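You operate a simulated robot arm through the tools that you are given. There is no shell and no other tool. Be economical: measure what you need, move in short steps, check, and stop when the job is done.

You run a simulated robot arm. Do the job below in one go: nothing can be reset, and whatever is moved stays where it is left.

## Task
Put the soap carton with the earliest date on the vanity top, then close the gap with the bar.
Fine: set it over the hair drawer; lock the bar again and shut the drawer. Set down upright: what you pick out.
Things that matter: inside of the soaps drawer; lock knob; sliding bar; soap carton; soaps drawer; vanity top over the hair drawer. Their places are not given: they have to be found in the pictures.

Only the result counts: the job must be done as asked and must still hold three seconds after the hand-in. Knocking over, shifting, dropping, spilling or breaking anything else fails it.

## Robot
A 6-joint arm with a two-finger parallel gripper, fixed in place. Base frame: the origin is at the foot of the arm, x ahead of it, y to its left, z up. Readings come in m, degrees, newtons and seconds.
With the tool pointing down near the work surface it reaches from about 0.1 to 0.72 m from the base axis. Its first joint turns from -166.0 to 166.0 degrees. Payload 3.91 kg.
The TCP is the grasp point between the finger pads, 0.03 m short of the fingertips. In the tool frame z runs along the fingers and y along their closing line. Largest opening 0.11 m; finger width 0.02, thickness 0.01; the body of the gripper, 0.048 by 0.112 m, starts 0.055 m behind the TCP.
Orientation is that of the tool frame in the base frame, as a unit quaternion [w, x, y, z]. With the fingers straight down and closing along the base's y, the tool's x points along the base's -x, its y along +y and its z along -z.

## Interface
- The arm moves only by the tool step_arm. Its argument "targets" is a list of rows, each a list of 7 numbers: the closure, from 0 (fully open) to 1 (shut), then the shift along the base's x, y, z in m, then the turn, a rotation vector about the base's x, y, z in degrees. In form: [[claw, tx, ty, tz, ax, ay, az], ...]. A call has 1 to 12 rows; each row is the pose to reach, as a shift and turn from the pose commanded when the call began. Each row takes 0.2 s and may step no farther than 0.05 m and 8.6 degrees from the row before; otherwise, or with a gripper value out of range, the whole call is refused. Where a pose cannot be reached the arm comes as near as it can. A force on the tool above 40 N (or 10 N above the force at the start of the call, whichever is more), or a blocked arm, ends the call early, and 0.2 s more pass. The fingers move at their own pace (about 0.045 m/s each) and stop on an object; they squeeze with about 36 N. The grip force told is the motor's: it shows also when the fingers shut on nothing. Time passes only in rows, and 0.2 s behind the last, so rows that repeat a pose let the fingers close. The reply holds the time, the measured pose of the TCP, the force on the tool along the base axes, the opening and the grip force, in the units named above and with some noise, with the torque about the TCP (base axes, N m) and any sound that the robot's microphone picked up.
- Cameras (640 x 400 px; columns grow to the right, rows downward): "scene" is fixed at [0.2212, 0.6516, 0.9711]; the picture's right is [-0.00, 1.00, 0.00], its down [-0.92, -0.00, -0.39] and it looks along [-0.39, -0.00, 0.92] (base axes); focal length 214 px, centre (320, 200). "wrist" rides on the gripper at [0.071, 0.022, -0.107] in the tool frame; the picture's right is [-0.29, 0.96, 0.00], its down [-0.76, -0.23, -0.61] and it looks along [-0.58, -0.18, 0.79] (tool axes); focal length 243 px, centre (320, 200).
- snapshot(camera): a new picture of that camera. The clock stands still meanwhile.
- slide_trunk(by): slides the trunk up (or, below 0, down) by that many m; the arm rides with it, the base frame stays. It gives what a move gives, with no picture.
- probe_pixels(camera, pixels): there is no depth. For up to 12 entries [column, row, z] of the newest picture of that camera ("zoom" is the newest enlarged one), the place [x, y] in the base frame at which the ray of that pixel passes the height z, good to about 0.002 m. The clock stands still meanwhile.
- enlarge(camera, box): a new picture of the part [left, top, right, bottom] of that camera's present view, enlarged. The clock stands still meanwhile.
- finish_job(): hands the job in; it is judged then, once.

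Go step by step. Measure first, check grasps and placings, and put right what went wrong. The budget is 80 turns and 54 pictures, counting those below and the enlarged ones. Unless the task says otherwise, let go and move clear before handing in, and close with one line.

The tools are called after "Emit:" as name(argument=value, ...) on one line, values as JSON. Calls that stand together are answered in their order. step_arm: Moves the arm, as the interface text tells. Its arguments: {"type":"object","properties":{"targets":{"type":"array","items":{"type":"array","items":{"type":"number"}}}},"required":["targets"]} The other tools are called the same way: slide_trunk (by) slides the trunk up or down; snapshot (camera) takes a picture; probe_pixels (camera, pixels) gives the place at which the rays of pixels pass given heights; enlarge (camera, box) takes an enlarged picture of a part of a camera's view; finish_job () hands the job in.

At the start:

```text
time_s: 0.0
eef_pos: [0.2333, 0.2998, 1.1444]
tcp_rot: [-0.001, 0.0, 1.0, 0.0]
force: [-0.4, 0.2, 0.2]
ft_torque: [0.0, -0.02, -0.03]
opening: 0.1098
grip_force: 0.1
trunk travel left (down, up): [-0.315, 0.275]
```

scene: 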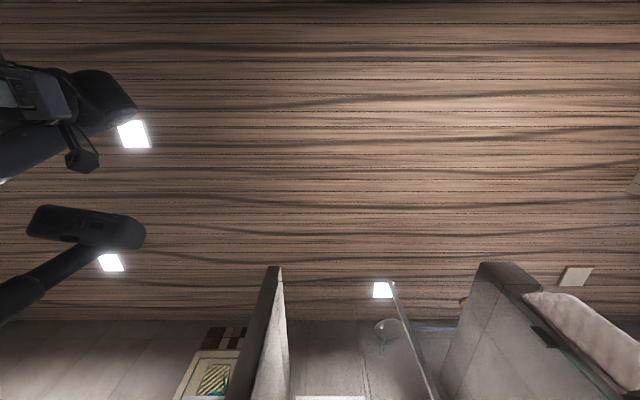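
wrist: 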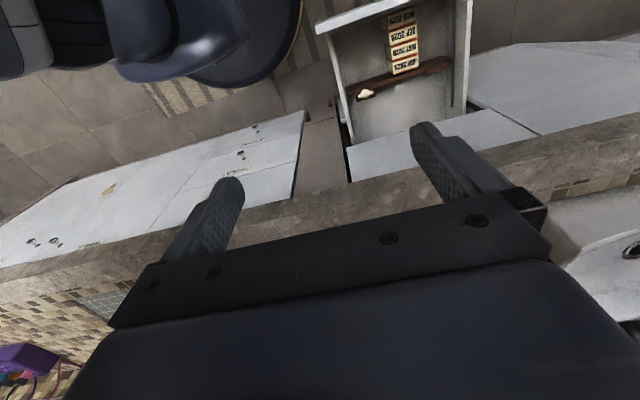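

The wrist view shows an open drawer with dated cartons at about (405,40) and a bar with a knob at about (365,93); the scene camera mostly sees the ceiling. I enlarge the drawer and the rest of the wrist view.

Emit:
enlarge(camera="wrist", box=[310, 0, 480, 150])

Emit:
enlarge(camera="wrist", box=[0, 90, 320, 290])

```text
2.67 times, centred on (395, 75) of wrist
```

zoom: 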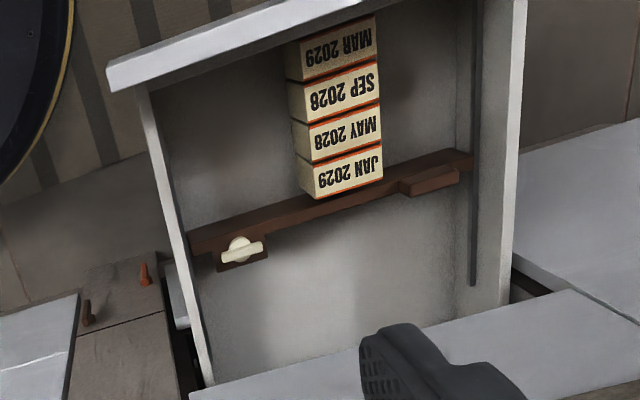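

```text
2.00 times, centred on (160, 190) of wrist
```

zoom: 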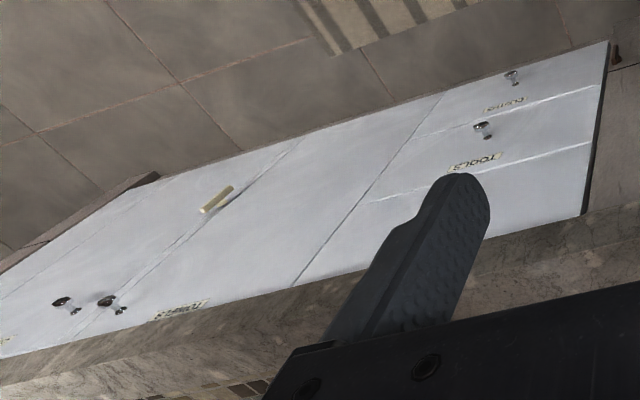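

Read so far: MAR 2029, SEP 2028, MAY 2028, JAN 2029, so MAY 2028 is the one (third from the drawer front). I need depths, so I probe some points now and then shift the arm for parallax.

Emit:
snapshot(camera="wrist")

Emit:
probe_pixels(camera="wrist", pixels=[[404, 74, 0.6], [404, 74, 0.7], [404, 74, 0.8], [364, 94, 0.6], [364, 94, 0.7], [364, 94, 0.8], [339, 31, 0.7], [349, 148, 0.7], [320, 210, 0.8], [240, 152, 0.7]])

Emit:
step_arm(targets=[[0, -0.03, -0.04, 0, 0, 0, 0], [0, -0.06, -0.08, 0, 0, 0, 0], [0, -0.09, -0.12, 0, 0, 0, 0], [0, -0.1, -0.16, 0, 0, 0, 0], [0, -0.1, -0.2, 0, 0, 0, 0]])

Emit:
snapshot(camera="wrist")

```text
49 pictures are left
```

wrist: 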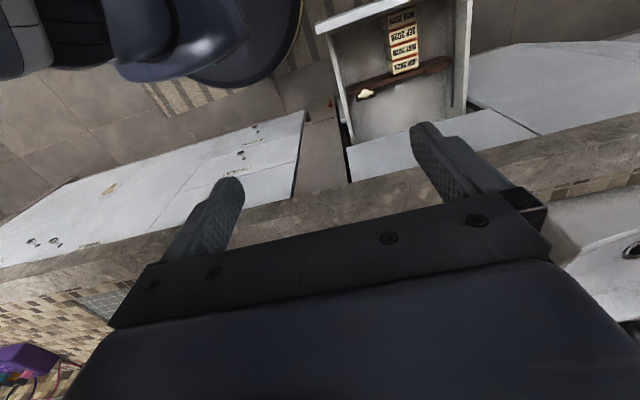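

```text
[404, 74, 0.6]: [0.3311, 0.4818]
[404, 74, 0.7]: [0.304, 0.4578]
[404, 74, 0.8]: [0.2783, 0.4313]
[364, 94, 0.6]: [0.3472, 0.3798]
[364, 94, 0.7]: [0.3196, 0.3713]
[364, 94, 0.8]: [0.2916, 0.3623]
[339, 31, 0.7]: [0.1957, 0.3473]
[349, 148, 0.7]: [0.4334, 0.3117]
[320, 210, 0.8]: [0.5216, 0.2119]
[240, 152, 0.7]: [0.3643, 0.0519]
```

```text
time_s: 1.2
eef_pos: [0.1437, 0.1175, 1.1071]
tcp_rot: [0.001, 0.001, 1.0, 0.0]
force: [0.3, 0.3, 0.6]
ft_torque: [-0.04, -0.02, 0.02]
opening: 0.1097
grip_force: 0.1
out of reach, approached as far as the arm can: row 3, 4, 5
trunk travel left (down, up): [-0.315, 0.275]
```

```text
48 pictures are left
```

wrist: 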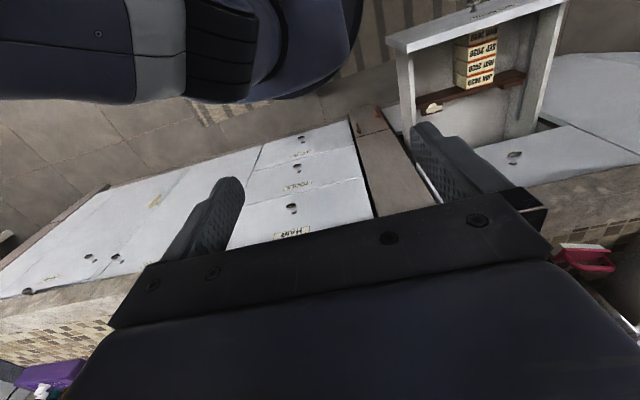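

The HAIR label is on the top drawer of the stack left in the picture at about (290,232). I probe the same points from this second pose for parallax.

Emit:
probe_pixels(camera="wrist", pixels=[[432, 107, 0.6], [432, 107, 0.7], [432, 107, 0.8], [478, 88, 0.6], [478, 88, 0.7], [478, 88, 0.8], [290, 232, 0.7], [290, 232, 0.8], [373, 218, 0.8], [227, 248, 0.8], [404, 50, 0.7], [404, 50, 0.8]])

Emit:
enlarge(camera="wrist", box=[380, 0, 580, 130])

```text
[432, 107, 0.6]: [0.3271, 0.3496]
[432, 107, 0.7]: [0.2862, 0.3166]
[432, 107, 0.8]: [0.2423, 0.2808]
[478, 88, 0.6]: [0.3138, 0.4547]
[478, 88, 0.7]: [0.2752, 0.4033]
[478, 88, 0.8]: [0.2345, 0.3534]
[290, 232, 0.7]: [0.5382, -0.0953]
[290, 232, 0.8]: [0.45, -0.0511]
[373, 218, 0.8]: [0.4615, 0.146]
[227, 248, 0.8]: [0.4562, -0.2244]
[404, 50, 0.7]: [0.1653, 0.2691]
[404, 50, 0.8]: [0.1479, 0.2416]
```

```text
3.08 times, centred on (480, 65) of wrist
```

zoom: 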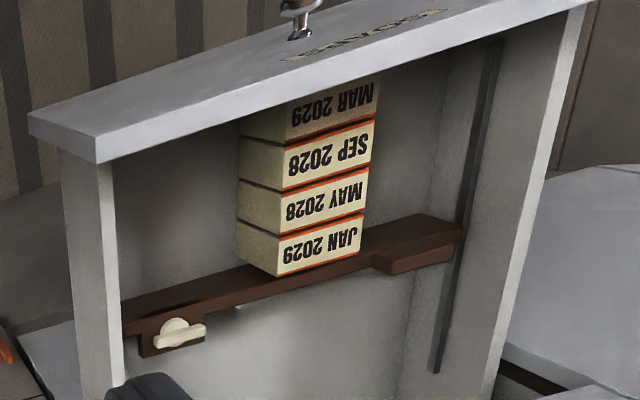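

Triangulation puts the knob near (0.38,0.39,0.47) and the cartons near (0.36,0.51,0.48), well below the hand. I move the hand back left over the drawer and lower the trunk for a better view.

Emit:
step_arm(targets=[[0, 0.03, 0.04, 0, 0, 0, 0], [0, 0.06, 0.08, 0, 0, 0, 0], [0, 0.08, 0.12, 0, 0, 0, 0], [0, 0.08, 0.16, 0, 0, 0, 0], [0, 0.08, 0.2, 0, 0, 0, 0], [0, 0.08, 0.24, 0, 0, 0, 0]])

Emit:
slide_trunk(by=-0.2)

Emit:
snapshot(camera="wrist")

Emit:
snapshot(camera="scene")

```text
time_s: 2.6
eef_pos: [0.2263, 0.3572, 1.107]
tcp_rot: [-0.001, 0.001, 1.0, 0.0]
force: [0.5, 0.1, 0.4]
ft_torque: [0.02, -0.05, 0.0]
opening: 0.11
grip_force: 0.0
trunk travel left (down, up): [-0.315, 0.275]
```

```text
time_s: 4.8
eef_pos: [0.2263, 0.3573, 0.9069]
tcp_rot: [0.0, 0.0, 1.0, 0.0]
force: [0.1, -1.0, 0.3]
ft_torque: [0.05, 0.0, -0.02]
opening: 0.1102
grip_force: 0.0
trunk travel left (down, up): [-0.115, 0.475]
```

```text
46 pictures are left
```

wrist: 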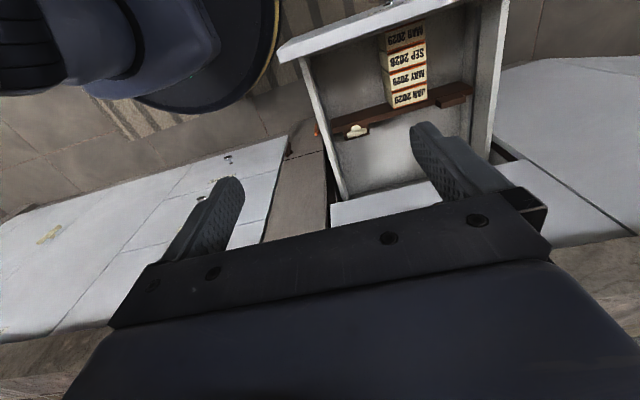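

```text
45 pictures are left
```

scene: 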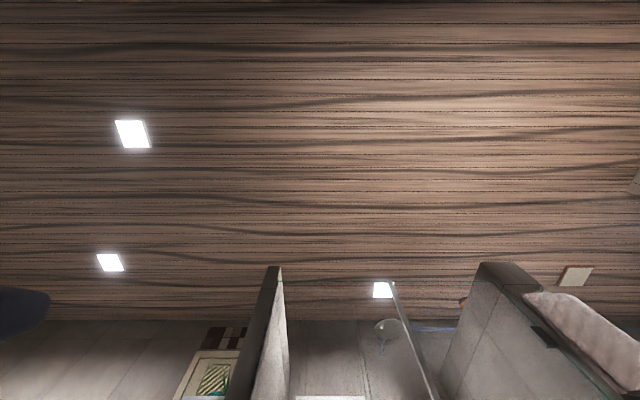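

The drawer is clearer now: knob near (357,131), MAY 2028 top near (408,77). I enlarge it for measuring.

Emit:
enlarge(camera="wrist", box=[270, 0, 510, 150])

```text
2.67 times, centred on (390, 75) of wrist
```

zoom: 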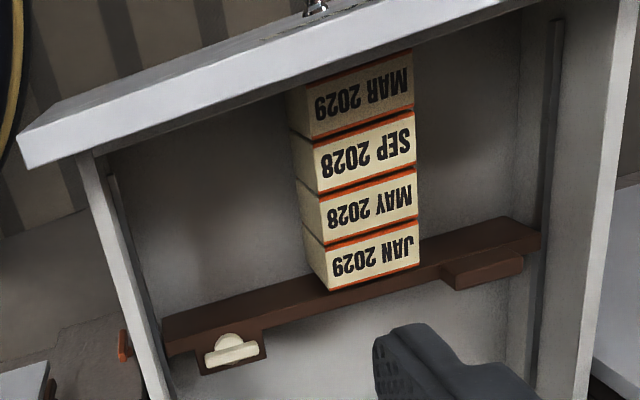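

I probe carton corners, knob, bar ends and drawer edges at several heights.

Emit:
probe_pixels(camera="zoom", pixels=[[328, 290, 0.45], [328, 290, 0.5], [420, 266, 0.45], [420, 266, 0.5], [231, 350, 0.45], [231, 350, 0.5], [163, 322, 0.45], [540, 235, 0.45], [22, 140, 0.45], [22, 140, 0.55], [414, 52, 0.5], [78, 152, 0.5]])

Emit:
step_arm(targets=[[0, 0, 0.05, 0, 0, 0, 0], [0, 0, 0.1, 0, 0, 0, 0], [0, 0, 0.15, 0, 0, 0, 0], [0, -0.03, 0.19, 0, 0, 0, 0], [0, -0.07, 0.21, 0, 0, 0, 0]])

Emit:
snapshot(camera="wrist")

```text
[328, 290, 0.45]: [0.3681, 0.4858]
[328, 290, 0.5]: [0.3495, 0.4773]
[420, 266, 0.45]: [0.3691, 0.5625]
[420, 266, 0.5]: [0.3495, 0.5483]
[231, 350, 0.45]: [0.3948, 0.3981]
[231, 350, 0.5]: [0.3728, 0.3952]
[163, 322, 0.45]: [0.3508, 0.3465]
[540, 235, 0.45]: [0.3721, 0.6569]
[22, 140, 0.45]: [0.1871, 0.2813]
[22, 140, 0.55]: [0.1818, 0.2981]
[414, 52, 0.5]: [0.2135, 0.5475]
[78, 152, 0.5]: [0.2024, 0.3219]
```

```text
time_s: 6.0
eef_pos: [0.173, 0.5272, 0.8756]
tcp_rot: [0.0, 0.0, 1.0, 0.001]
force: [-0.1, 0.4, 0.3]
ft_torque: [-0.02, -0.03, 0.02]
opening: 0.1098
grip_force: 0.1
out of reach, approached as far as the arm can: row 3, 4, 5
trunk travel left (down, up): [-0.115, 0.475]
```

```text
43 pictures are left
```

wrist: 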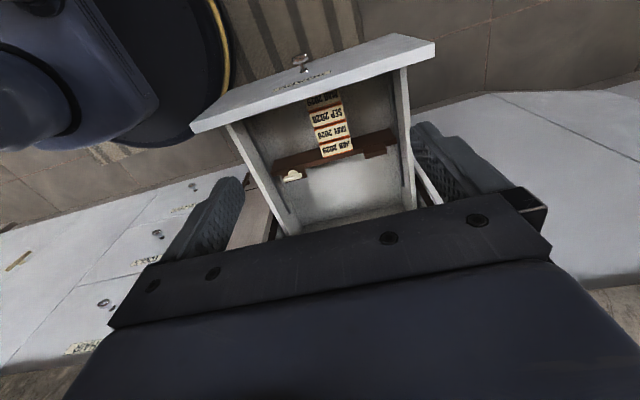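

Good second view with the drawer centred. I enlarge and probe the same points.

Emit:
enlarge(camera="wrist", box=[190, 30, 440, 240])

Emit:
probe_pixels(camera="wrist", pixels=[[322, 158, 0.45], [322, 158, 0.5], [352, 151, 0.45], [352, 151, 0.5], [292, 176, 0.45], [292, 176, 0.5], [193, 130, 0.45], [193, 130, 0.55]])

```text
1.90 times, centred on (315, 135) of wrist
```

zoom: 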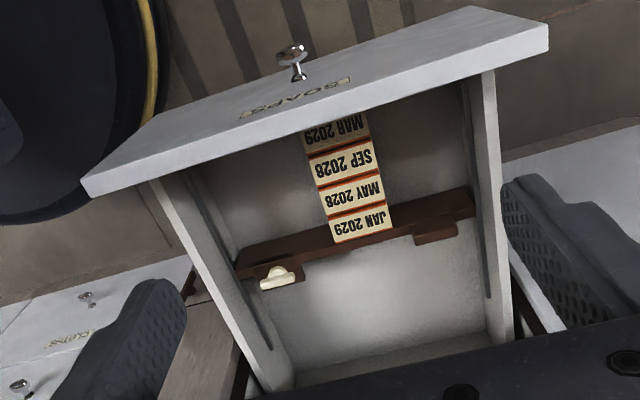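

```text
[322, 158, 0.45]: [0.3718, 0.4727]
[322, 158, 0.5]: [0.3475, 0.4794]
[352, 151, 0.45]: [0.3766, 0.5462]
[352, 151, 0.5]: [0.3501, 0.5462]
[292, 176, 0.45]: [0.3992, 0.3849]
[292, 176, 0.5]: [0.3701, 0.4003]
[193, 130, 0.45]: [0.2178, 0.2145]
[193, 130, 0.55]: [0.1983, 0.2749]
```

JAN's top face sits at z≈0.50, back edge x≈0.35, y 0.478–0.547, pitch ≈0.034 in x, so MAY 2028 is centred near (0.298,0.512). Drawer front top is about z 0.60 at x≈0.19. I go lower to inspect the knob closely.

Emit:
step_arm(targets=[[0, 0.04, -0.02, -0.02, 0, 0, 0], [0, 0.08, -0.04, -0.04, 0, 0, 0], [0, 0.11, -0.06, -0.07, 0, 0, 0], [0, 0.14, -0.08, -0.1, 0, 0, 0], [0, 0.15, -0.09, -0.14, 0, 0, 0], [0, 0.16, -0.1, -0.18, 0, 0, 0]])

Emit:
snapshot(camera="wrist")

```text
time_s: 7.4
eef_pos: [0.3339, 0.4278, 0.6932]
tcp_rot: [0.0, 0.0, 1.0, 0.0]
force: [0.1, -1.7, 1.4]
ft_torque: [0.02, -0.01, -0.01]
opening: 0.1102
grip_force: 0.0
trunk travel left (down, up): [-0.115, 0.475]
```

```text
41 pictures are left
```

wrist: 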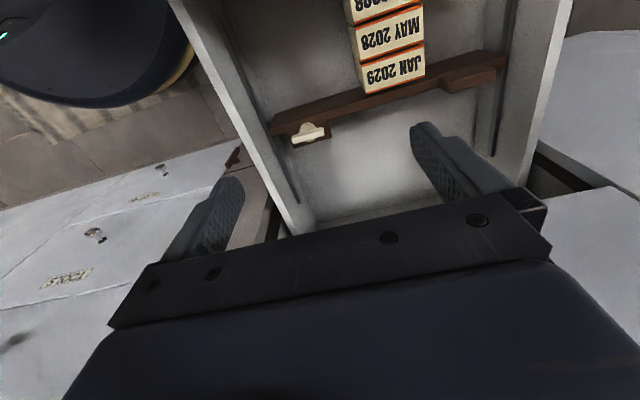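

Emit:
enlarge(camera="wrist", box=[230, 90, 390, 190])

Emit:
enlarge(camera="wrist", box=[240, 0, 560, 200])

Emit:
probe_pixels(camera="wrist", pixels=[[363, 93, 0.49], [363, 93, 0.51], [426, 75, 0.49], [426, 75, 0.51], [358, 57, 0.5], [423, 40, 0.5], [292, 143, 0.48], [325, 132, 0.48], [302, 121, 0.48], [470, 85, 0.48], [505, 55, 0.48], [271, 130, 0.48]])

```text
4.00 times, centred on (310, 140) of wrist
```

zoom: 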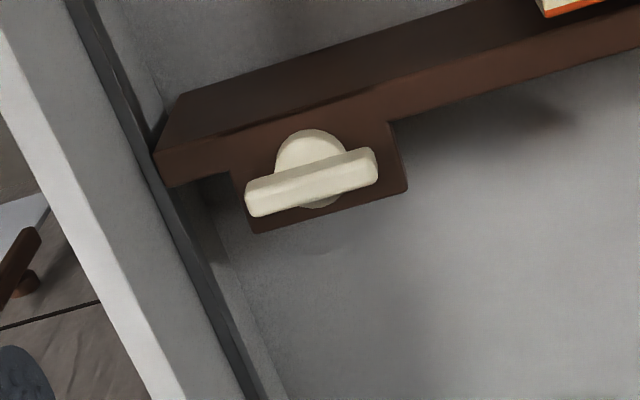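

```text
2.00 times, centred on (400, 100) of wrist
```

zoom: 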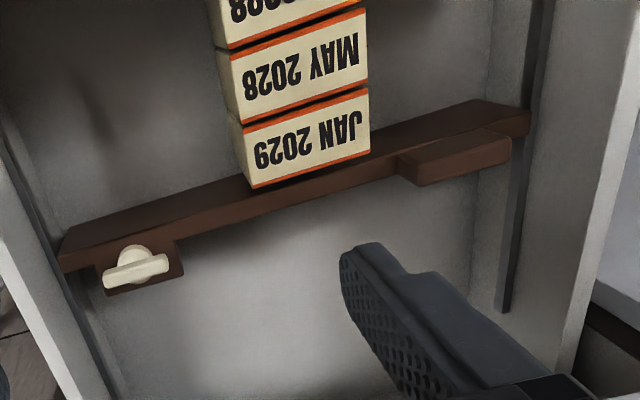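

```text
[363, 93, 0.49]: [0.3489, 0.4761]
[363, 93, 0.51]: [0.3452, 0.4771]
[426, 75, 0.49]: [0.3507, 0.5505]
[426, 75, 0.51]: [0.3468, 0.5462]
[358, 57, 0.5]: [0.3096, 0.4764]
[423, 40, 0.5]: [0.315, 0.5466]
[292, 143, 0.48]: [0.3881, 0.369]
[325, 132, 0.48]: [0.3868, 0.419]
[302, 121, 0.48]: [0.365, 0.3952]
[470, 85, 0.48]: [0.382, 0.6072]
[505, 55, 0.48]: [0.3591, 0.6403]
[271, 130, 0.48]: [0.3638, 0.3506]
```

The knob is a wing on a vertical axis, lying along y, and the bar sits right behind JAN. I probe the MAY top corners precisely before grasping.

Emit:
probe_pixels(camera="zoom", pixels=[[241, 122, 0.5], [368, 81, 0.5], [217, 49, 0.5], [366, 6, 0.5], [243, 128, 0.5], [369, 90, 0.5], [252, 188, 0.5], [370, 153, 0.5]])

Emit:
step_arm(targets=[[0, 0, 0.04, -0.02, 0, 0, 0], [0, -0.02, 0.0835, -0.04, 0, 0, 0], [0, -0.038, 0.0835, -0.08, 0, 0, 0], [0, -0.038, 0.0835, -0.08, 0, 0, 0]])

Emit:
snapshot(camera="wrist")

```text
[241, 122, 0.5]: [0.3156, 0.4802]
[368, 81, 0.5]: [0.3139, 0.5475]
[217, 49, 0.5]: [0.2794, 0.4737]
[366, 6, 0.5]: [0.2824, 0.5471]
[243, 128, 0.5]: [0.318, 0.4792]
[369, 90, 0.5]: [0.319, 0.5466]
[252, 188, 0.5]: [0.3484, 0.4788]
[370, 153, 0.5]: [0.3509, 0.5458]
```

```text
refused: row 2 steps farther than a row can; nothing moved
```

```text
38 pictures are left
```

wrist: 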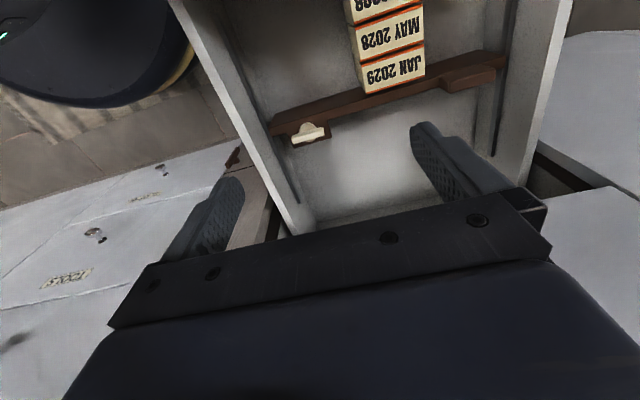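

The move was refused for step size. MAY spans x 0.281–0.315, y 0.480–0.547; I move above its centre (0.298,0.513) at z≈0.60.

Emit:
step_arm(targets=[[0, -0.01, 0.03, -0.01, 0, 0, 0], [0, -0.02, 0.06, -0.02, 0, 0, 0], [0, -0.0355, 0.0855, -0.03, 0, 0, 0], [0, -0.0355, 0.0855, -0.06, 0, 0, 0], [0, -0.0355, 0.0855, -0.093, 0, 0, 0], [0, -0.0355, 0.0855, -0.093, 0, 0, 0]])

Emit:
snapshot(camera="wrist")

```text
time_s: 8.8
eef_pos: [0.296, 0.5151, 0.6]
tcp_rot: [0.001, 0.0, 1.0, 0.0]
force: [0.0, 0.2, 0.1]
ft_torque: [0.01, -0.02, 0.0]
opening: 0.11
grip_force: 0.1
trunk travel left (down, up): [-0.115, 0.475]
```

```text
37 pictures are left
```

wrist: 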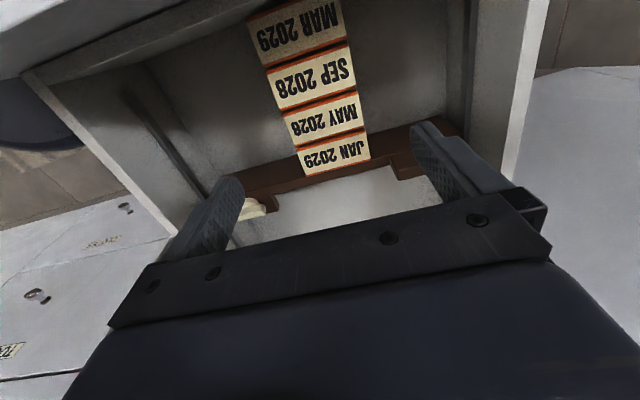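

MAY 2028 is now at about (322,118). I check its corners from this closer view and the drawer front edge.

Emit:
enlarge(camera="wrist", box=[220, 50, 420, 190])

Emit:
probe_pixels(camera="wrist", pixels=[[284, 113, 0.5], [356, 90, 0.5], [295, 146, 0.5], [365, 127, 0.5], [306, 176, 0.5], [370, 159, 0.5], [23, 75, 0.6], [180, 0, 0.6]])

```text
2.86 times, centred on (320, 120) of wrist
```

zoom: 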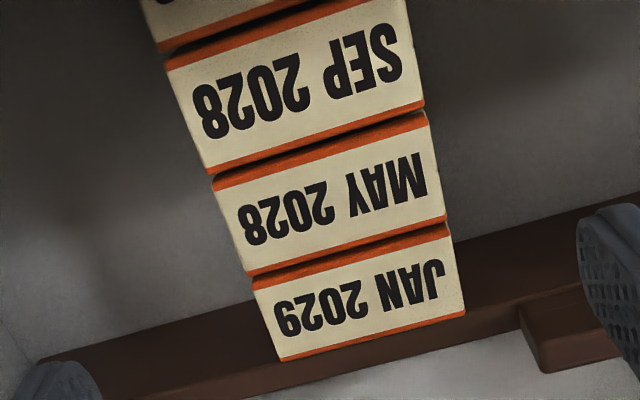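

```text
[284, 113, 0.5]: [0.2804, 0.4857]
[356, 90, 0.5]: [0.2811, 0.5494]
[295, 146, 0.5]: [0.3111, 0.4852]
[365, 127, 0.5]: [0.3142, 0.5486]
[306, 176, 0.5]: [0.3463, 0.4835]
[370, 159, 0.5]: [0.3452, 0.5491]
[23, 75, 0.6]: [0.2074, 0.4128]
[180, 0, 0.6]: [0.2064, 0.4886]
```

Hand is centred over MAY (x 0.281–0.313, y 0.485–0.549). I descend slowly to z≈0.485.

Emit:
step_arm(targets=[[0, 0.002, 0.001, -0.03, 0, 0, 0], [0, 0.002, 0.001, -0.06, 0, 0, 0], [0, 0.002, 0.001, -0.08, 0, 0, 0], [0, 0.002, 0.001, -0.1, 0, 0, 0], [0, 0.002, 0.001, -0.115, 0, 0, 0], [0, 0.002, 0.001, -0.115, 0, 0, 0]])

Emit:
snapshot(camera="wrist")

```text
time_s: 10.2
eef_pos: [0.2994, 0.515, 0.4856]
tcp_rot: [0.0, -0.001, 1.0, 0.0]
force: [0.2, 0.0, -0.3]
ft_torque: [0.02, -0.01, 0.02]
opening: 0.1099
grip_force: 0.0
trunk travel left (down, up): [-0.115, 0.475]
```

```text
35 pictures are left
```

wrist: 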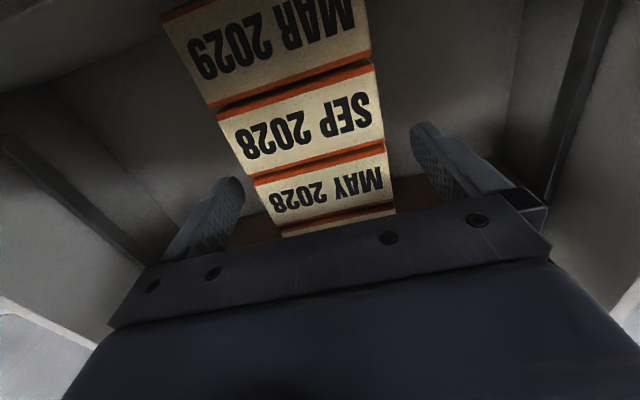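

MAY 2028 is between the fingers, no contact force. I close the gripper.

Emit:
step_arm(targets=[[0.3, -0.002, 0, 0, 0, 0, 0], [0.6, -0.002, 0, 0, 0, 0, 0], [0.7, -0.002, 0, 0, 0, 0, 0], [0.7, -0.002, 0, 0, 0, 0, 0], [0.7, -0.002, 0, 0, 0, 0, 0]])

Emit:
snapshot(camera="wrist")

```text
time_s: 11.4
eef_pos: [0.2973, 0.5154, 0.4862]
tcp_rot: [0.0, 0.0, 1.0, -0.001]
force: [-0.4, 0.1, 0.2]
ft_torque: [0.1, 0.03, 0.02]
opening: 0.0695
grip_force: 35.9
trunk travel left (down, up): [-0.115, 0.475]
```

```text
34 pictures are left
```

wrist: 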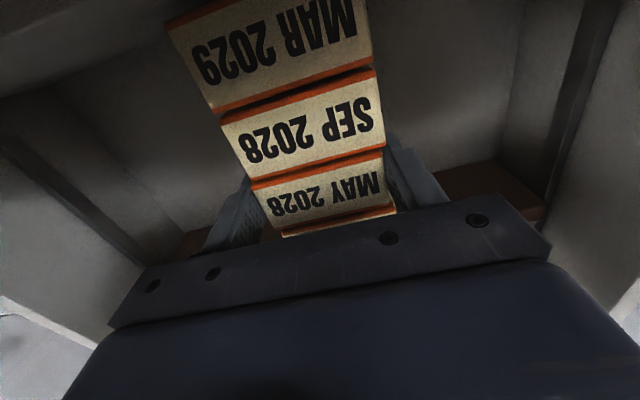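

Gripped at 0.0695 m with 36 N. I lift straight up.

Emit:
step_arm(targets=[[0.7, -0.002, 0, 0.015, 0, 0, 0], [0.7, -0.002, 0, 0.03, 0, 0, 0], [0.7, -0.002, 0, 0.05, 0, 0, 0], [0.7, -0.002, 0, 0.08, 0, 0, 0], [0.7, -0.002, 0, 0.11, 0, 0, 0], [0.7, -0.002, 0, 0.15, 0, 0, 0], [0.7, -0.002, 0, 0.19, 0, 0, 0]])

Emit:
snapshot(camera="wrist")

```text
time_s: 13.0
eef_pos: [0.2952, 0.5143, 0.6766]
tcp_rot: [0.0, 0.0, 1.0, 0.0]
force: [0.5, -0.6, -1.8]
ft_torque: [0.03, -0.02, 0.01]
opening: 0.0694
grip_force: 36.3
trunk travel left (down, up): [-0.115, 0.475]
```

```text
33 pictures are left
```

wrist: 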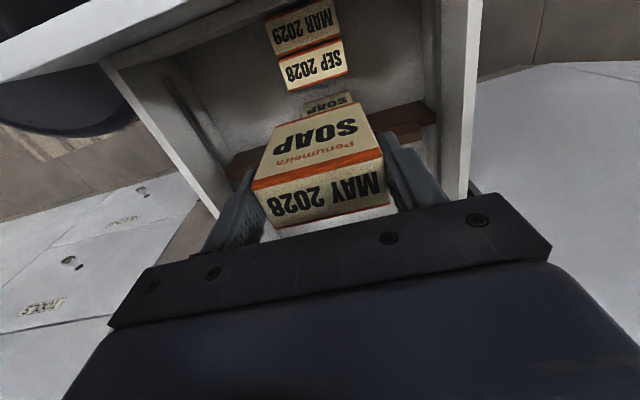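

MAY 2028 is held clear, the others still stand. I measure the carton's top and bottom edges for its height.

Emit:
probe_pixels(camera="wrist", pixels=[[254, 186, 0.7], [254, 186, 0.68], [383, 154, 0.7], [383, 154, 0.68], [277, 125, 0.65], [277, 125, 0.6], [277, 125, 0.62], [357, 103, 0.6], [357, 103, 0.62], [357, 103, 0.65]])

Emit:
enlarge(camera="wrist", box=[220, 80, 420, 240])

```text
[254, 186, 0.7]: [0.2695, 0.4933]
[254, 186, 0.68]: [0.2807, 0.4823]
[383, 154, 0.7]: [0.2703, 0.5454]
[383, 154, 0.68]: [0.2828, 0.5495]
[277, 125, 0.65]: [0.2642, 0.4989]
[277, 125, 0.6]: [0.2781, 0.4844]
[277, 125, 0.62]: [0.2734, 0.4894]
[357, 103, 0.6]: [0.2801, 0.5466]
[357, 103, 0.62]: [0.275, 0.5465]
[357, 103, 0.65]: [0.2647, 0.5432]
```

```text
2.50 times, centred on (320, 160) of wrist
```

zoom: 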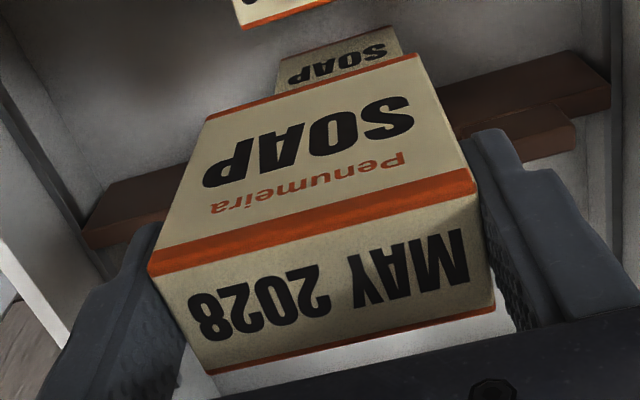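

Carton height ≈0.08, its bottom ≈0.075 below the TCP. I raise the trunk by 0.25 and swing over toward the hair side at small x.

Emit:
slide_trunk(by=0.25)

Emit:
step_arm(targets=[[0.7, 0, -0.045, 0.01, 0, 0, 0], [0.7, 0, -0.09, 0.02, 0, 0, 0], [0.7, 0, -0.135, 0.03, 0, 0, 0], [0.7, 0, -0.18, 0.03, 0, 0, 0], [0.7, 0, -0.225, 0.03, 0, 0, 0], [0.7, 0, -0.27, 0.03, 0, 0, 0], [0.7, 0, -0.315, 0.03, 0, 0, 0], [0.7, 0, -0.36, 0.03, 0, 0, 0], [0.7, 0, -0.405, 0.03, 0, 0, 0], [0.7, 0, -0.45, 0.03, 0, 0, 0], [0.7, 0, -0.495, 0.03, 0, 0, 0], [0.7, 0, -0.54, 0.03, 0, 0, 0]])

Emit:
snapshot(camera="wrist")

```text
time_s: 15.6
eef_pos: [0.2947, 0.5159, 0.9255]
tcp_rot: [0.0, 0.0, 1.0, 0.0]
force: [-0.5, 0.7, -1.6]
ft_torque: [0.01, -0.02, -0.01]
opening: 0.0694
grip_force: 35.4
trunk travel left (down, up): [-0.365, 0.225]
```

```text
time_s: 18.1
eef_pos: [0.2949, -0.0253, 0.9593]
tcp_rot: [0.0, 0.0, 1.0, 0.0]
force: [-0.1, 1.1, -1.7]
ft_torque: [-0.01, 0.0, -0.01]
opening: 0.0698
grip_force: 36.2
trunk travel left (down, up): [-0.365, 0.225]
```

```text
31 pictures are left
```

wrist: 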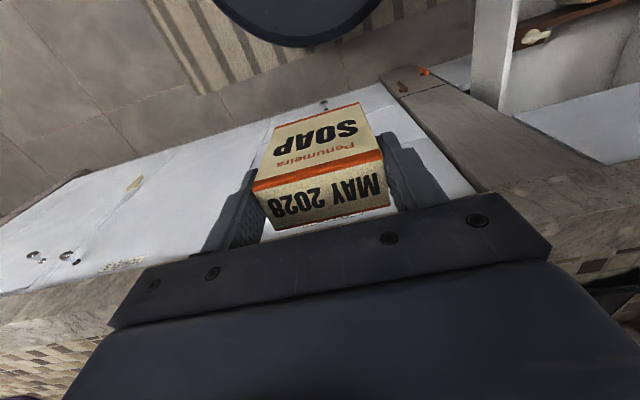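

The carton is held; the counter's front and some surface show at lower left and right. I enlarge those to find the counter surface and depth.

Emit:
enlarge(camera="wrist", box=[440, 130, 640, 340])

Emit:
enlarge(camera="wrist", box=[0, 220, 200, 400])

```text
1.90 times, centred on (540, 235) of wrist
```

zoom: 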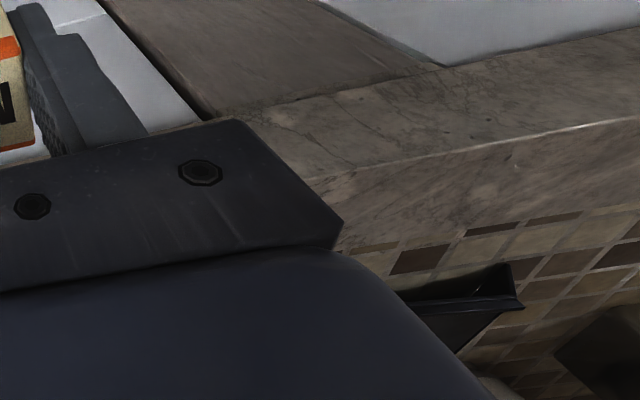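

```text
2.22 times, centred on (100, 310) of wrist
```

zoom: 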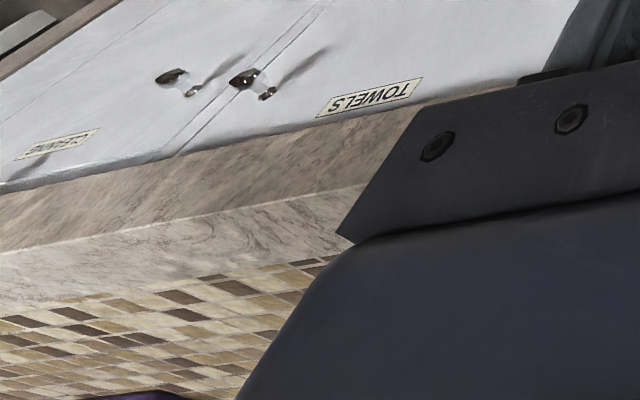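

Front marble face, then top strip, then mosaic top. I probe these edges for heights.

Emit:
probe_pixels(camera="zoom", pixels=[[160, 163, 0.74], [160, 163, 0.76], [160, 163, 0.78], [160, 222, 0.78], [160, 222, 0.8], [160, 222, 0.82], [160, 222, 0.84], [160, 283, 0.8], [160, 283, 0.82], [160, 283, 0.84]])

Emit:
step_arm(targets=[[0.7, -0.04, 0, 0.03, 0, 0, 0], [0.7, -0.08, 0, 0.06, 0, 0, 0], [0.7, -0.1, 0, 0.09, 0, 0, 0], [0.7, -0.1, 0.0, 0.12, 0, 0, 0]])

Emit:
snapshot(camera="wrist")

```text
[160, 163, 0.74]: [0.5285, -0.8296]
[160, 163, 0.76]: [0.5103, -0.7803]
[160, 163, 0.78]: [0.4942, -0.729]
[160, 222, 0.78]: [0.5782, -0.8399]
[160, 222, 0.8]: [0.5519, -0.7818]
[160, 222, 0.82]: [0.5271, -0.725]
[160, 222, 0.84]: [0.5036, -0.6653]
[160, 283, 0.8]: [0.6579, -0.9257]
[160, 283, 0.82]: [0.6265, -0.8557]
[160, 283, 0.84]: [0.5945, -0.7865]
```

```text
time_s: 19.1
eef_pos: [0.2092, -0.0266, 1.0613]
tcp_rot: [-0.06, -0.004, 0.998, 0.011]
force: [-0.2, -0.5, -1.4]
ft_torque: [0.03, -0.03, 0.0]
opening: 0.0697
grip_force: 36.3
trunk travel left (down, up): [-0.365, 0.225]
```

```text
28 pictures are left
```

wrist: 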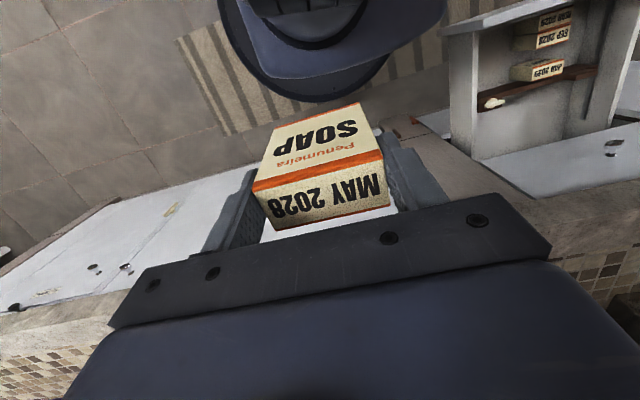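

The countertop comes out at z≈0.835 with marble strip x≈0.505–0.60, then mosaic. The hand tilted a little near a reach limit; I go back and slide to y≈-0.45 to look for obstacles on the counter over the hair drawer.

Emit:
step_arm(targets=[[0.7, 0.04, 0, -0.03, 0, 0, 0], [0.7, 0.08, 0, -0.06, 0, 0, 0], [0.7, 0.1, -0.03, -0.09, 0, 0, 0], [0.7, 0.1, -0.075, -0.09, 0, 0, 0], [0.7, 0.1, -0.12, -0.08, 0, 0, 0], [0.7, 0.1, -0.165, -0.08, 0, 0, 0], [0.7, 0.1, -0.21, -0.08, 0, 0, 0], [0.7, 0.1, -0.255, -0.08, 0, 0, 0], [0.7, 0.1, -0.3, -0.08, 0, 0, 0], [0.7, 0.1, -0.345, -0.08, 0, 0, 0], [0.7, 0.1, -0.39, -0.08, 0, 0, 0]])

Emit:
snapshot(camera="wrist")

```text
time_s: 21.6
eef_pos: [0.2926, -0.4156, 0.9977]
tcp_rot: [0.0, 0.0, 1.0, 0.0]
force: [0.8, 0.1, -1.2]
ft_torque: [-0.02, 0.01, 0.02]
opening: 0.0695
grip_force: 35.2
trunk travel left (down, up): [-0.365, 0.225]
```

```text
27 pictures are left
```

wrist: 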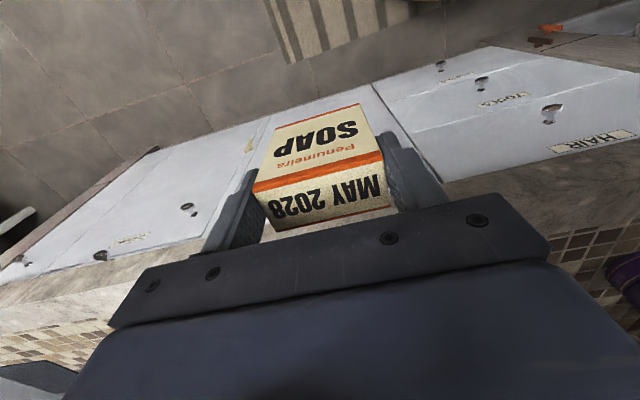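

HAIR label is at (600,142), and a purple thing shows at (630,270) on the mosaic. I enlarge and probe.

Emit:
enlarge(camera="wrist", box=[440, 100, 640, 340])

Emit:
probe_pixels(camera="wrist", pixels=[[445, 184, 0.76], [550, 153, 0.76], [636, 140, 0.76], [600, 143, 0.74], [610, 187, 0.835], [610, 187, 0.82], [610, 228, 0.835], [606, 265, 0.835], [636, 250, 0.835], [600, 155, 0.76]])

```text
1.67 times, centred on (540, 220) of wrist
```

zoom: 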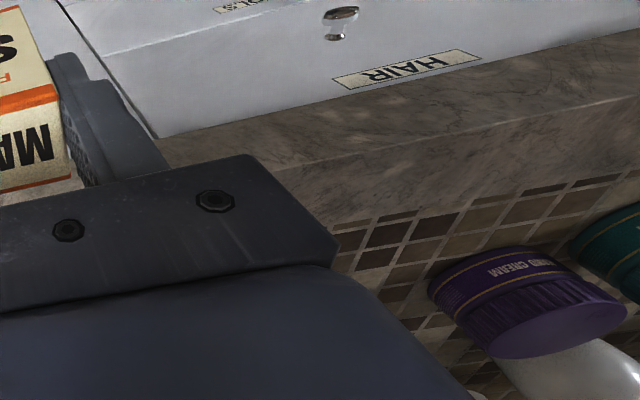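

```text
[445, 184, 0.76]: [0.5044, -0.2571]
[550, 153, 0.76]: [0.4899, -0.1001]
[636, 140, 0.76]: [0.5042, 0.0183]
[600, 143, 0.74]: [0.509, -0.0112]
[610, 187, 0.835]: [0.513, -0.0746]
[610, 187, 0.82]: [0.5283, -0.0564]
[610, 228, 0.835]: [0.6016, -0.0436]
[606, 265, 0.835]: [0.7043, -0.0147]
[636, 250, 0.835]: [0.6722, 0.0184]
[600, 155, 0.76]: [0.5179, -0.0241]
```

The hand-cream jar stands near x≥0.68, so placing at (0.548,-0.09) on the marble strip is clear. I move above that point.

Emit:
step_arm(targets=[[0.7, 0, 0.045, 0, 0, 0, 0], [0.7, 0, 0.09, 0, 0, 0, 0], [0.7, 0, 0.135, 0, 0, 0, 0], [0.7, 0.02, 0.18, 0, 0, 0, 0], [0.7, 0.04, 0.22, 0, 0, 0, 0], [0.7, 0.07, 0.26, 0, 0, 0, 0], [0.7, 0.1, 0.295, 0, 0, 0, 0], [0.7, 0.135, 0.322, 0, 0, 0, 0], [0.7, 0.175, 0.325, 0, 0, 0, 0], [0.7, 0.215, 0.325, 0, 0, 0, 0], [0.7, 0.255, 0.325, 0, 0, 0, 0]])

Emit:
snapshot(camera="wrist")

```text
time_s: 23.9
eef_pos: [0.55, -0.0906, 0.996]
tcp_rot: [0.0, 0.0, 1.0, 0.0]
force: [-0.2, 0.8, -0.6]
ft_torque: [0.0, 0.01, 0.0]
opening: 0.0695
grip_force: 36.1
trunk travel left (down, up): [-0.365, 0.225]
```

```text
25 pictures are left
```

wrist: 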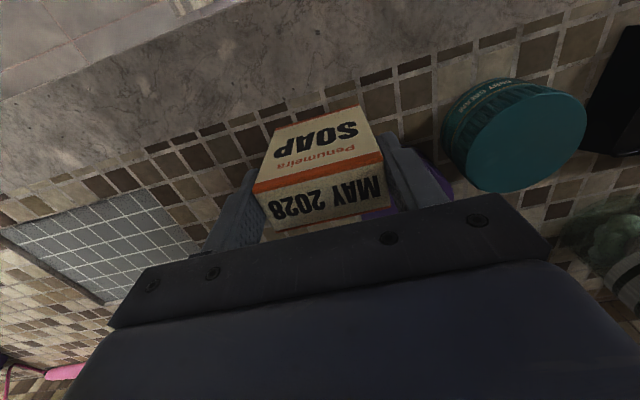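

The top is tiled with jars on it; the green one is at (515,130), the purple one partly behind the right finger. I probe the strip edges and jar.

Emit:
probe_pixels(camera="wrist", pixels=[[150, 23, 0.835], [250, 0, 0.835], [280, 100, 0.835], [400, 55, 0.835], [200, 128, 0.835], [443, 130, 0.85], [470, 185, 0.85], [453, 190, 0.85], [453, 190, 0.9], [430, 155, 0.85], [380, 215, 0.9], [95, 300, 0.835]])

Emit:
enlarge(camera="wrist", box=[340, 60, 640, 260])

```text
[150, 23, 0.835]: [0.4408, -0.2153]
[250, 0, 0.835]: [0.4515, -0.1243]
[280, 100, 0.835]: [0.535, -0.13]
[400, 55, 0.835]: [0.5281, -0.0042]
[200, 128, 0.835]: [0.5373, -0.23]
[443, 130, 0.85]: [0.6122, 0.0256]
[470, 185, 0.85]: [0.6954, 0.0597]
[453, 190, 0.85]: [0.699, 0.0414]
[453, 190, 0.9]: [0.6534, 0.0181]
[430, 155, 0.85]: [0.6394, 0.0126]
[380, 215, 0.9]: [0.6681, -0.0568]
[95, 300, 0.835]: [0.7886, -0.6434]
```

```text
2.00 times, centred on (490, 160) of wrist
```

zoom: 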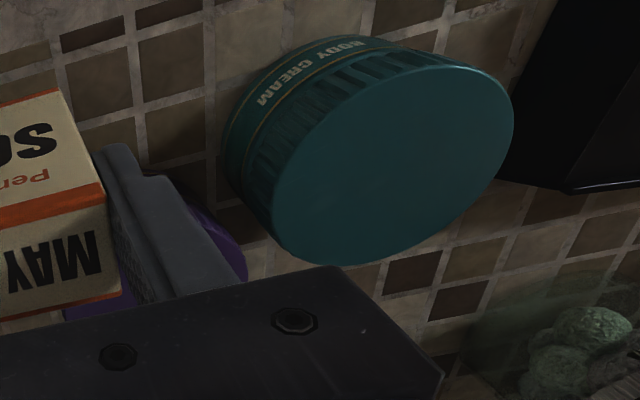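

Triangulating with this view: countertop is actually z≈0.895, front edge x≈0.457, jars at x≥0.59. I shift to (0.50,-0.14), away from the jars, and check.

Emit:
step_arm(targets=[[0.7, -0.025, -0.025, 0, 0, 0, 0], [0.7, -0.05, -0.05, 0, 0, 0, 0], [0.7, -0.05, -0.05, 0, 0, 0, 0]])

Emit:
snapshot(camera="wrist")

Emit:
probe_pixels(camera="wrist", pixels=[[280, 120, 0.92], [366, 100, 0.92], [450, 100, 0.895], [120, 190, 0.895], [440, 40, 0.895]])

```text
time_s: 24.8
eef_pos: [0.4999, -0.1389, 0.9957]
tcp_rot: [-0.001, -0.001, 1.0, 0.0]
force: [-0.6, -0.8, -1.3]
ft_torque: [-0.02, -0.02, 0.0]
opening: 0.0696
grip_force: 36.4
trunk travel left (down, up): [-0.365, 0.225]
```

```text
23 pictures are left
```

wrist: 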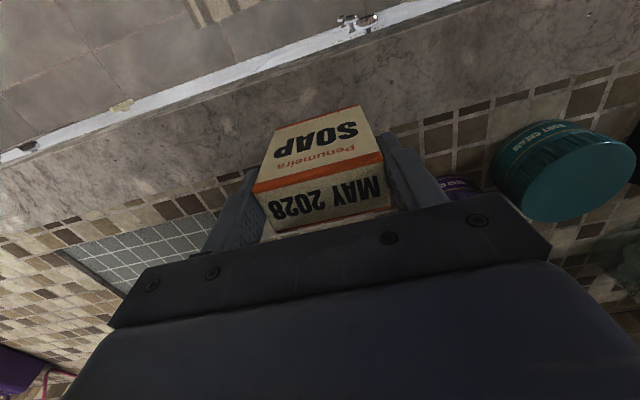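

```text
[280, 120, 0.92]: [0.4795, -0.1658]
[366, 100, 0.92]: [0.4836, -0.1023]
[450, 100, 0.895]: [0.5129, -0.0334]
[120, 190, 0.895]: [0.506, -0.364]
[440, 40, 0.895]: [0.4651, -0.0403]
```

The strip ends at x≈0.512 and the jars are clear of the fingers. I lower gently toward contact.

Emit:
step_arm(targets=[[0.7, -0.004, 0, -0.01, 0, 0, 0], [0.7, -0.004, 0, -0.017, 0, 0, 0], [0.7, -0.004, 0, -0.02, 0, 0, 0], [0.7, -0.004, 0, -0.02, 0, 0, 0]])

```text
time_s: 25.8
eef_pos: [0.4958, -0.1409, 0.9763]
tcp_rot: [0.0, 0.0, 1.0, 0.0]
force: [-0.2, -0.8, -2.4]
ft_torque: [-0.01, 0.03, -0.03]
opening: 0.0697
grip_force: 35.9
trunk travel left (down, up): [-0.365, 0.225]
```

No contact yet; I continue in 2 mm steps.

Emit:
step_arm(targets=[[0.7, 0, 0, -0.002, 0, 0, 0], [0.7, 0, 0, -0.004, 0, 0, 0], [0.7, 0, 0, -0.004, 0, 0, 0]])

Emit:
enlarge(camera="wrist", box=[200, 70, 440, 220])

```text
time_s: 26.6
eef_pos: [0.4956, -0.1408, 0.9726]
tcp_rot: [0.0, 0.0, 1.0, 0.0]
force: [0.4, -0.5, -0.3]
ft_torque: [0.01, -0.02, 0.02]
opening: 0.0699
grip_force: 36.1
trunk travel left (down, up): [-0.365, 0.225]
```

```text
2.67 times, centred on (320, 145) of wrist
```

zoom: 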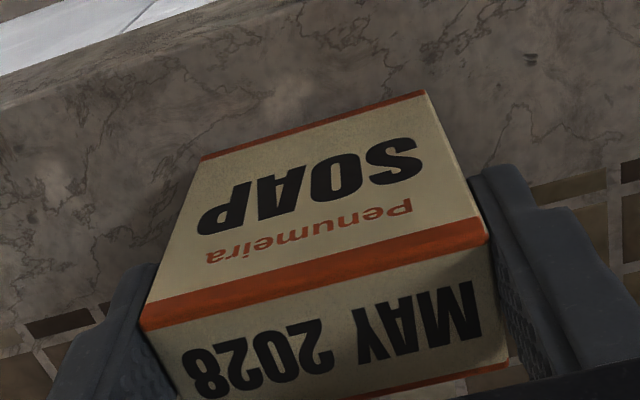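

Load is lessening slightly; I go down 2 mm at a time more.

Emit:
step_arm(targets=[[0.7, 0, 0, -0.002, 0, 0, 0], [0.7, 0, 0, -0.002, 0, 0, 0]])

Emit:
step_arm(targets=[[0.7, 0, 0, -0.002, 0, 0, 0], [0.7, 0, 0, -0.002, 0, 0, 0]])

```text
time_s: 27.1
eef_pos: [0.4953, -0.1398, 0.9706]
tcp_rot: [0.0, -0.001, 1.0, -0.001]
force: [0.2, 1.1, -1.1]
ft_torque: [-0.01, 0.01, 0.0]
opening: 0.0695
grip_force: 35.8
trunk travel left (down, up): [-0.365, 0.225]
```

```text
time_s: 27.8
eef_pos: [0.4958, -0.1391, 0.9668]
tcp_rot: [0.0, 0.0, 1.0, 0.0]
force: [1.2, 0.6, -1.1]
ft_torque: [0.0, 0.02, -0.02]
opening: 0.0695
grip_force: 36.1
trunk travel left (down, up): [-0.365, 0.225]
```

Still free; I continue.

Emit:
step_arm(targets=[[0.7, 0, 0, -0.002, 0, 0, 0], [0.7, 0, 0, -0.003, 0, 0, 0]])

Emit:
step_arm(targets=[[0.7, 0, 0, -0.002, 0, 0, 0], [0.7, 0, 0, -0.003, 0, 0, 0]])

Emit:
snapshot(camera="wrist")

```text
time_s: 28.4
eef_pos: [0.4946, -0.1396, 0.9644]
tcp_rot: [0.001, 0.0, 1.0, 0.0]
force: [0.3, -0.5, 3.3]
ft_torque: [0.11, -0.02, 0.01]
opening: 0.0695
grip_force: 36.3
trunk travel left (down, up): [-0.365, 0.225]
```

```text
time_s: 28.9
eef_pos: [0.4952, -0.1404, 0.9646]
tcp_rot: [0.003, 0.0, 1.0, -0.001]
force: [0.5, 0.4, 31.7]
ft_torque: [0.28, 0.18, -0.01]
opening: 0.0696
grip_force: 36.1
trunk travel left (down, up): [-0.365, 0.225]
```

```text
21 pictures are left
```

wrist: 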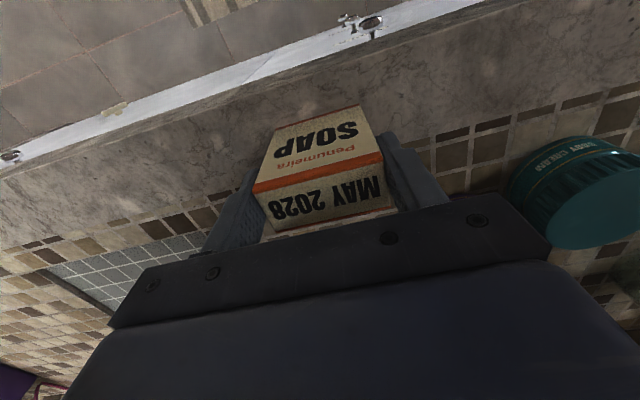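

Contact: 32 N up, so the carton stands on the counter at TCP z≈0.9645. I back off 2.5 mm of press, open, and rise.

Emit:
step_arm(targets=[[0.7, 0, 0, 0.0025, 0, 0, 0], [0.6, 0, 0, 0.0025, 0, 0, 0], [0.4, 0, 0, 0.0025, 0, 0, 0], [0.2, 0, 0, 0.0025, 0, 0, 0], [0.0, 0, 0, 0.0025, 0, 0, 0], [0.0, 0, 0, 0.0025, 0, 0, 0], [0.0, 0, 0, 0.0025, 0, 0, 0]])

Emit:
step_arm(targets=[[0, 0, 0, 0.03, 0, 0, 0], [0, 0, 0, 0.06, 0, 0, 0], [0, -0.02, 0, 0.1, 0, 0, 0], [0, -0.05, 0, 0.1, 0, 0, 0], [0, -0.1, 0, 0.1, 0, 0, 0], [0, -0.15, 0, 0.1, 0, 0, 0]])

Emit:
snapshot(camera="wrist")

```text
time_s: 30.6
eef_pos: [0.4958, -0.1407, 0.9644]
tcp_rot: [0.0, 0.0, 1.0, 0.0]
force: [-0.2, 0.2, -0.1]
ft_torque: [-0.02, 0.02, 0.01]
opening: 0.1101
grip_force: 0.0
trunk travel left (down, up): [-0.365, 0.225]
```

```text
time_s: 31.9
eef_pos: [0.3469, -0.1398, 1.0644]
tcp_rot: [-0.001, 0.0, 1.0, 0.0]
force: [0.3, -0.6, -0.2]
ft_torque: [0.02, 0.0, -0.03]
opening: 0.1101
grip_force: 0.1
trunk travel left (down, up): [-0.365, 0.225]
```

```text
20 pictures are left
```

wrist: 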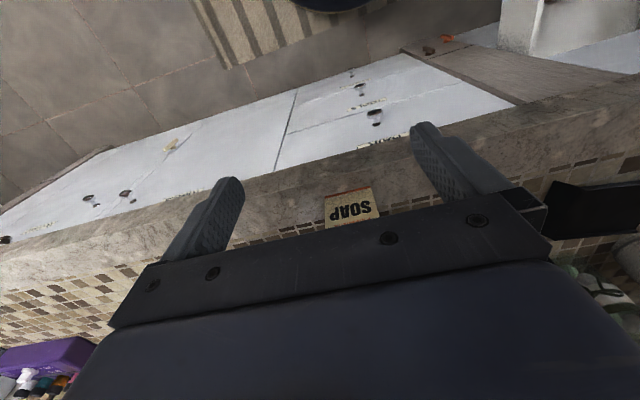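

The carton stands upright on the counter at (350,205), over the HAIR drawer. Now back to the drawer: I swing left and lower the trunk.

Emit:
step_arm(targets=[[0, -0.03, 0.03, 0, 0, 0, 0], [0, -0.05, 0.07, 0, 0, 0, 0], [0, -0.05, 0.115, 0, 0, 0, 0], [0, -0.05, 0.16, 0, 0, 0, 0], [0, -0.05, 0.205, 0, 0, 0, 0], [0, -0.05, 0.25, 0, 0, 0, 0], [0, -0.05, 0.295, 0, 0, 0, 0], [0, -0.05, 0.34, 0, 0, 0, 0], [0, -0.05, 0.385, 0, 0, 0, 0], [0, -0.05, 0.43, -0.02, 0, 0, 0], [0, -0.04, 0.475, -0.05, 0, 0, 0], [0, -0.03, 0.52, -0.07, 0, 0, 0]])

Emit:
slide_trunk(by=-0.28)

Emit:
snapshot(camera="wrist")

```text
refused: row 11 steps farther than a row can; nothing moved
```

```text
time_s: 34.8
eef_pos: [0.3461, -0.1397, 0.7852]
tcp_rot: [0.0, -0.001, 1.0, 0.0]
force: [-0.6, 0.2, -0.2]
ft_torque: [0.0, 0.01, 0.0]
opening: 0.11
grip_force: 0.1
trunk travel left (down, up): [-0.085, 0.505]
```

```text
19 pictures are left
```

wrist: 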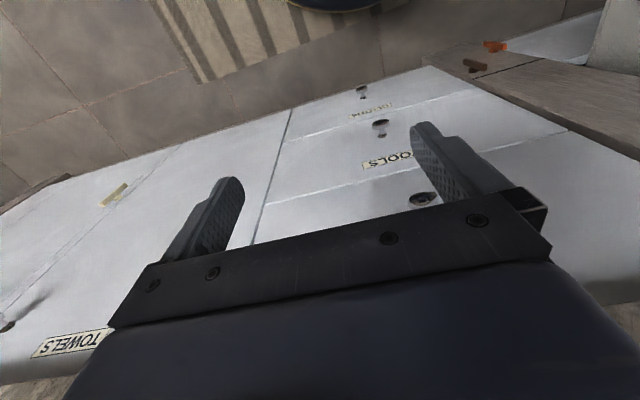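

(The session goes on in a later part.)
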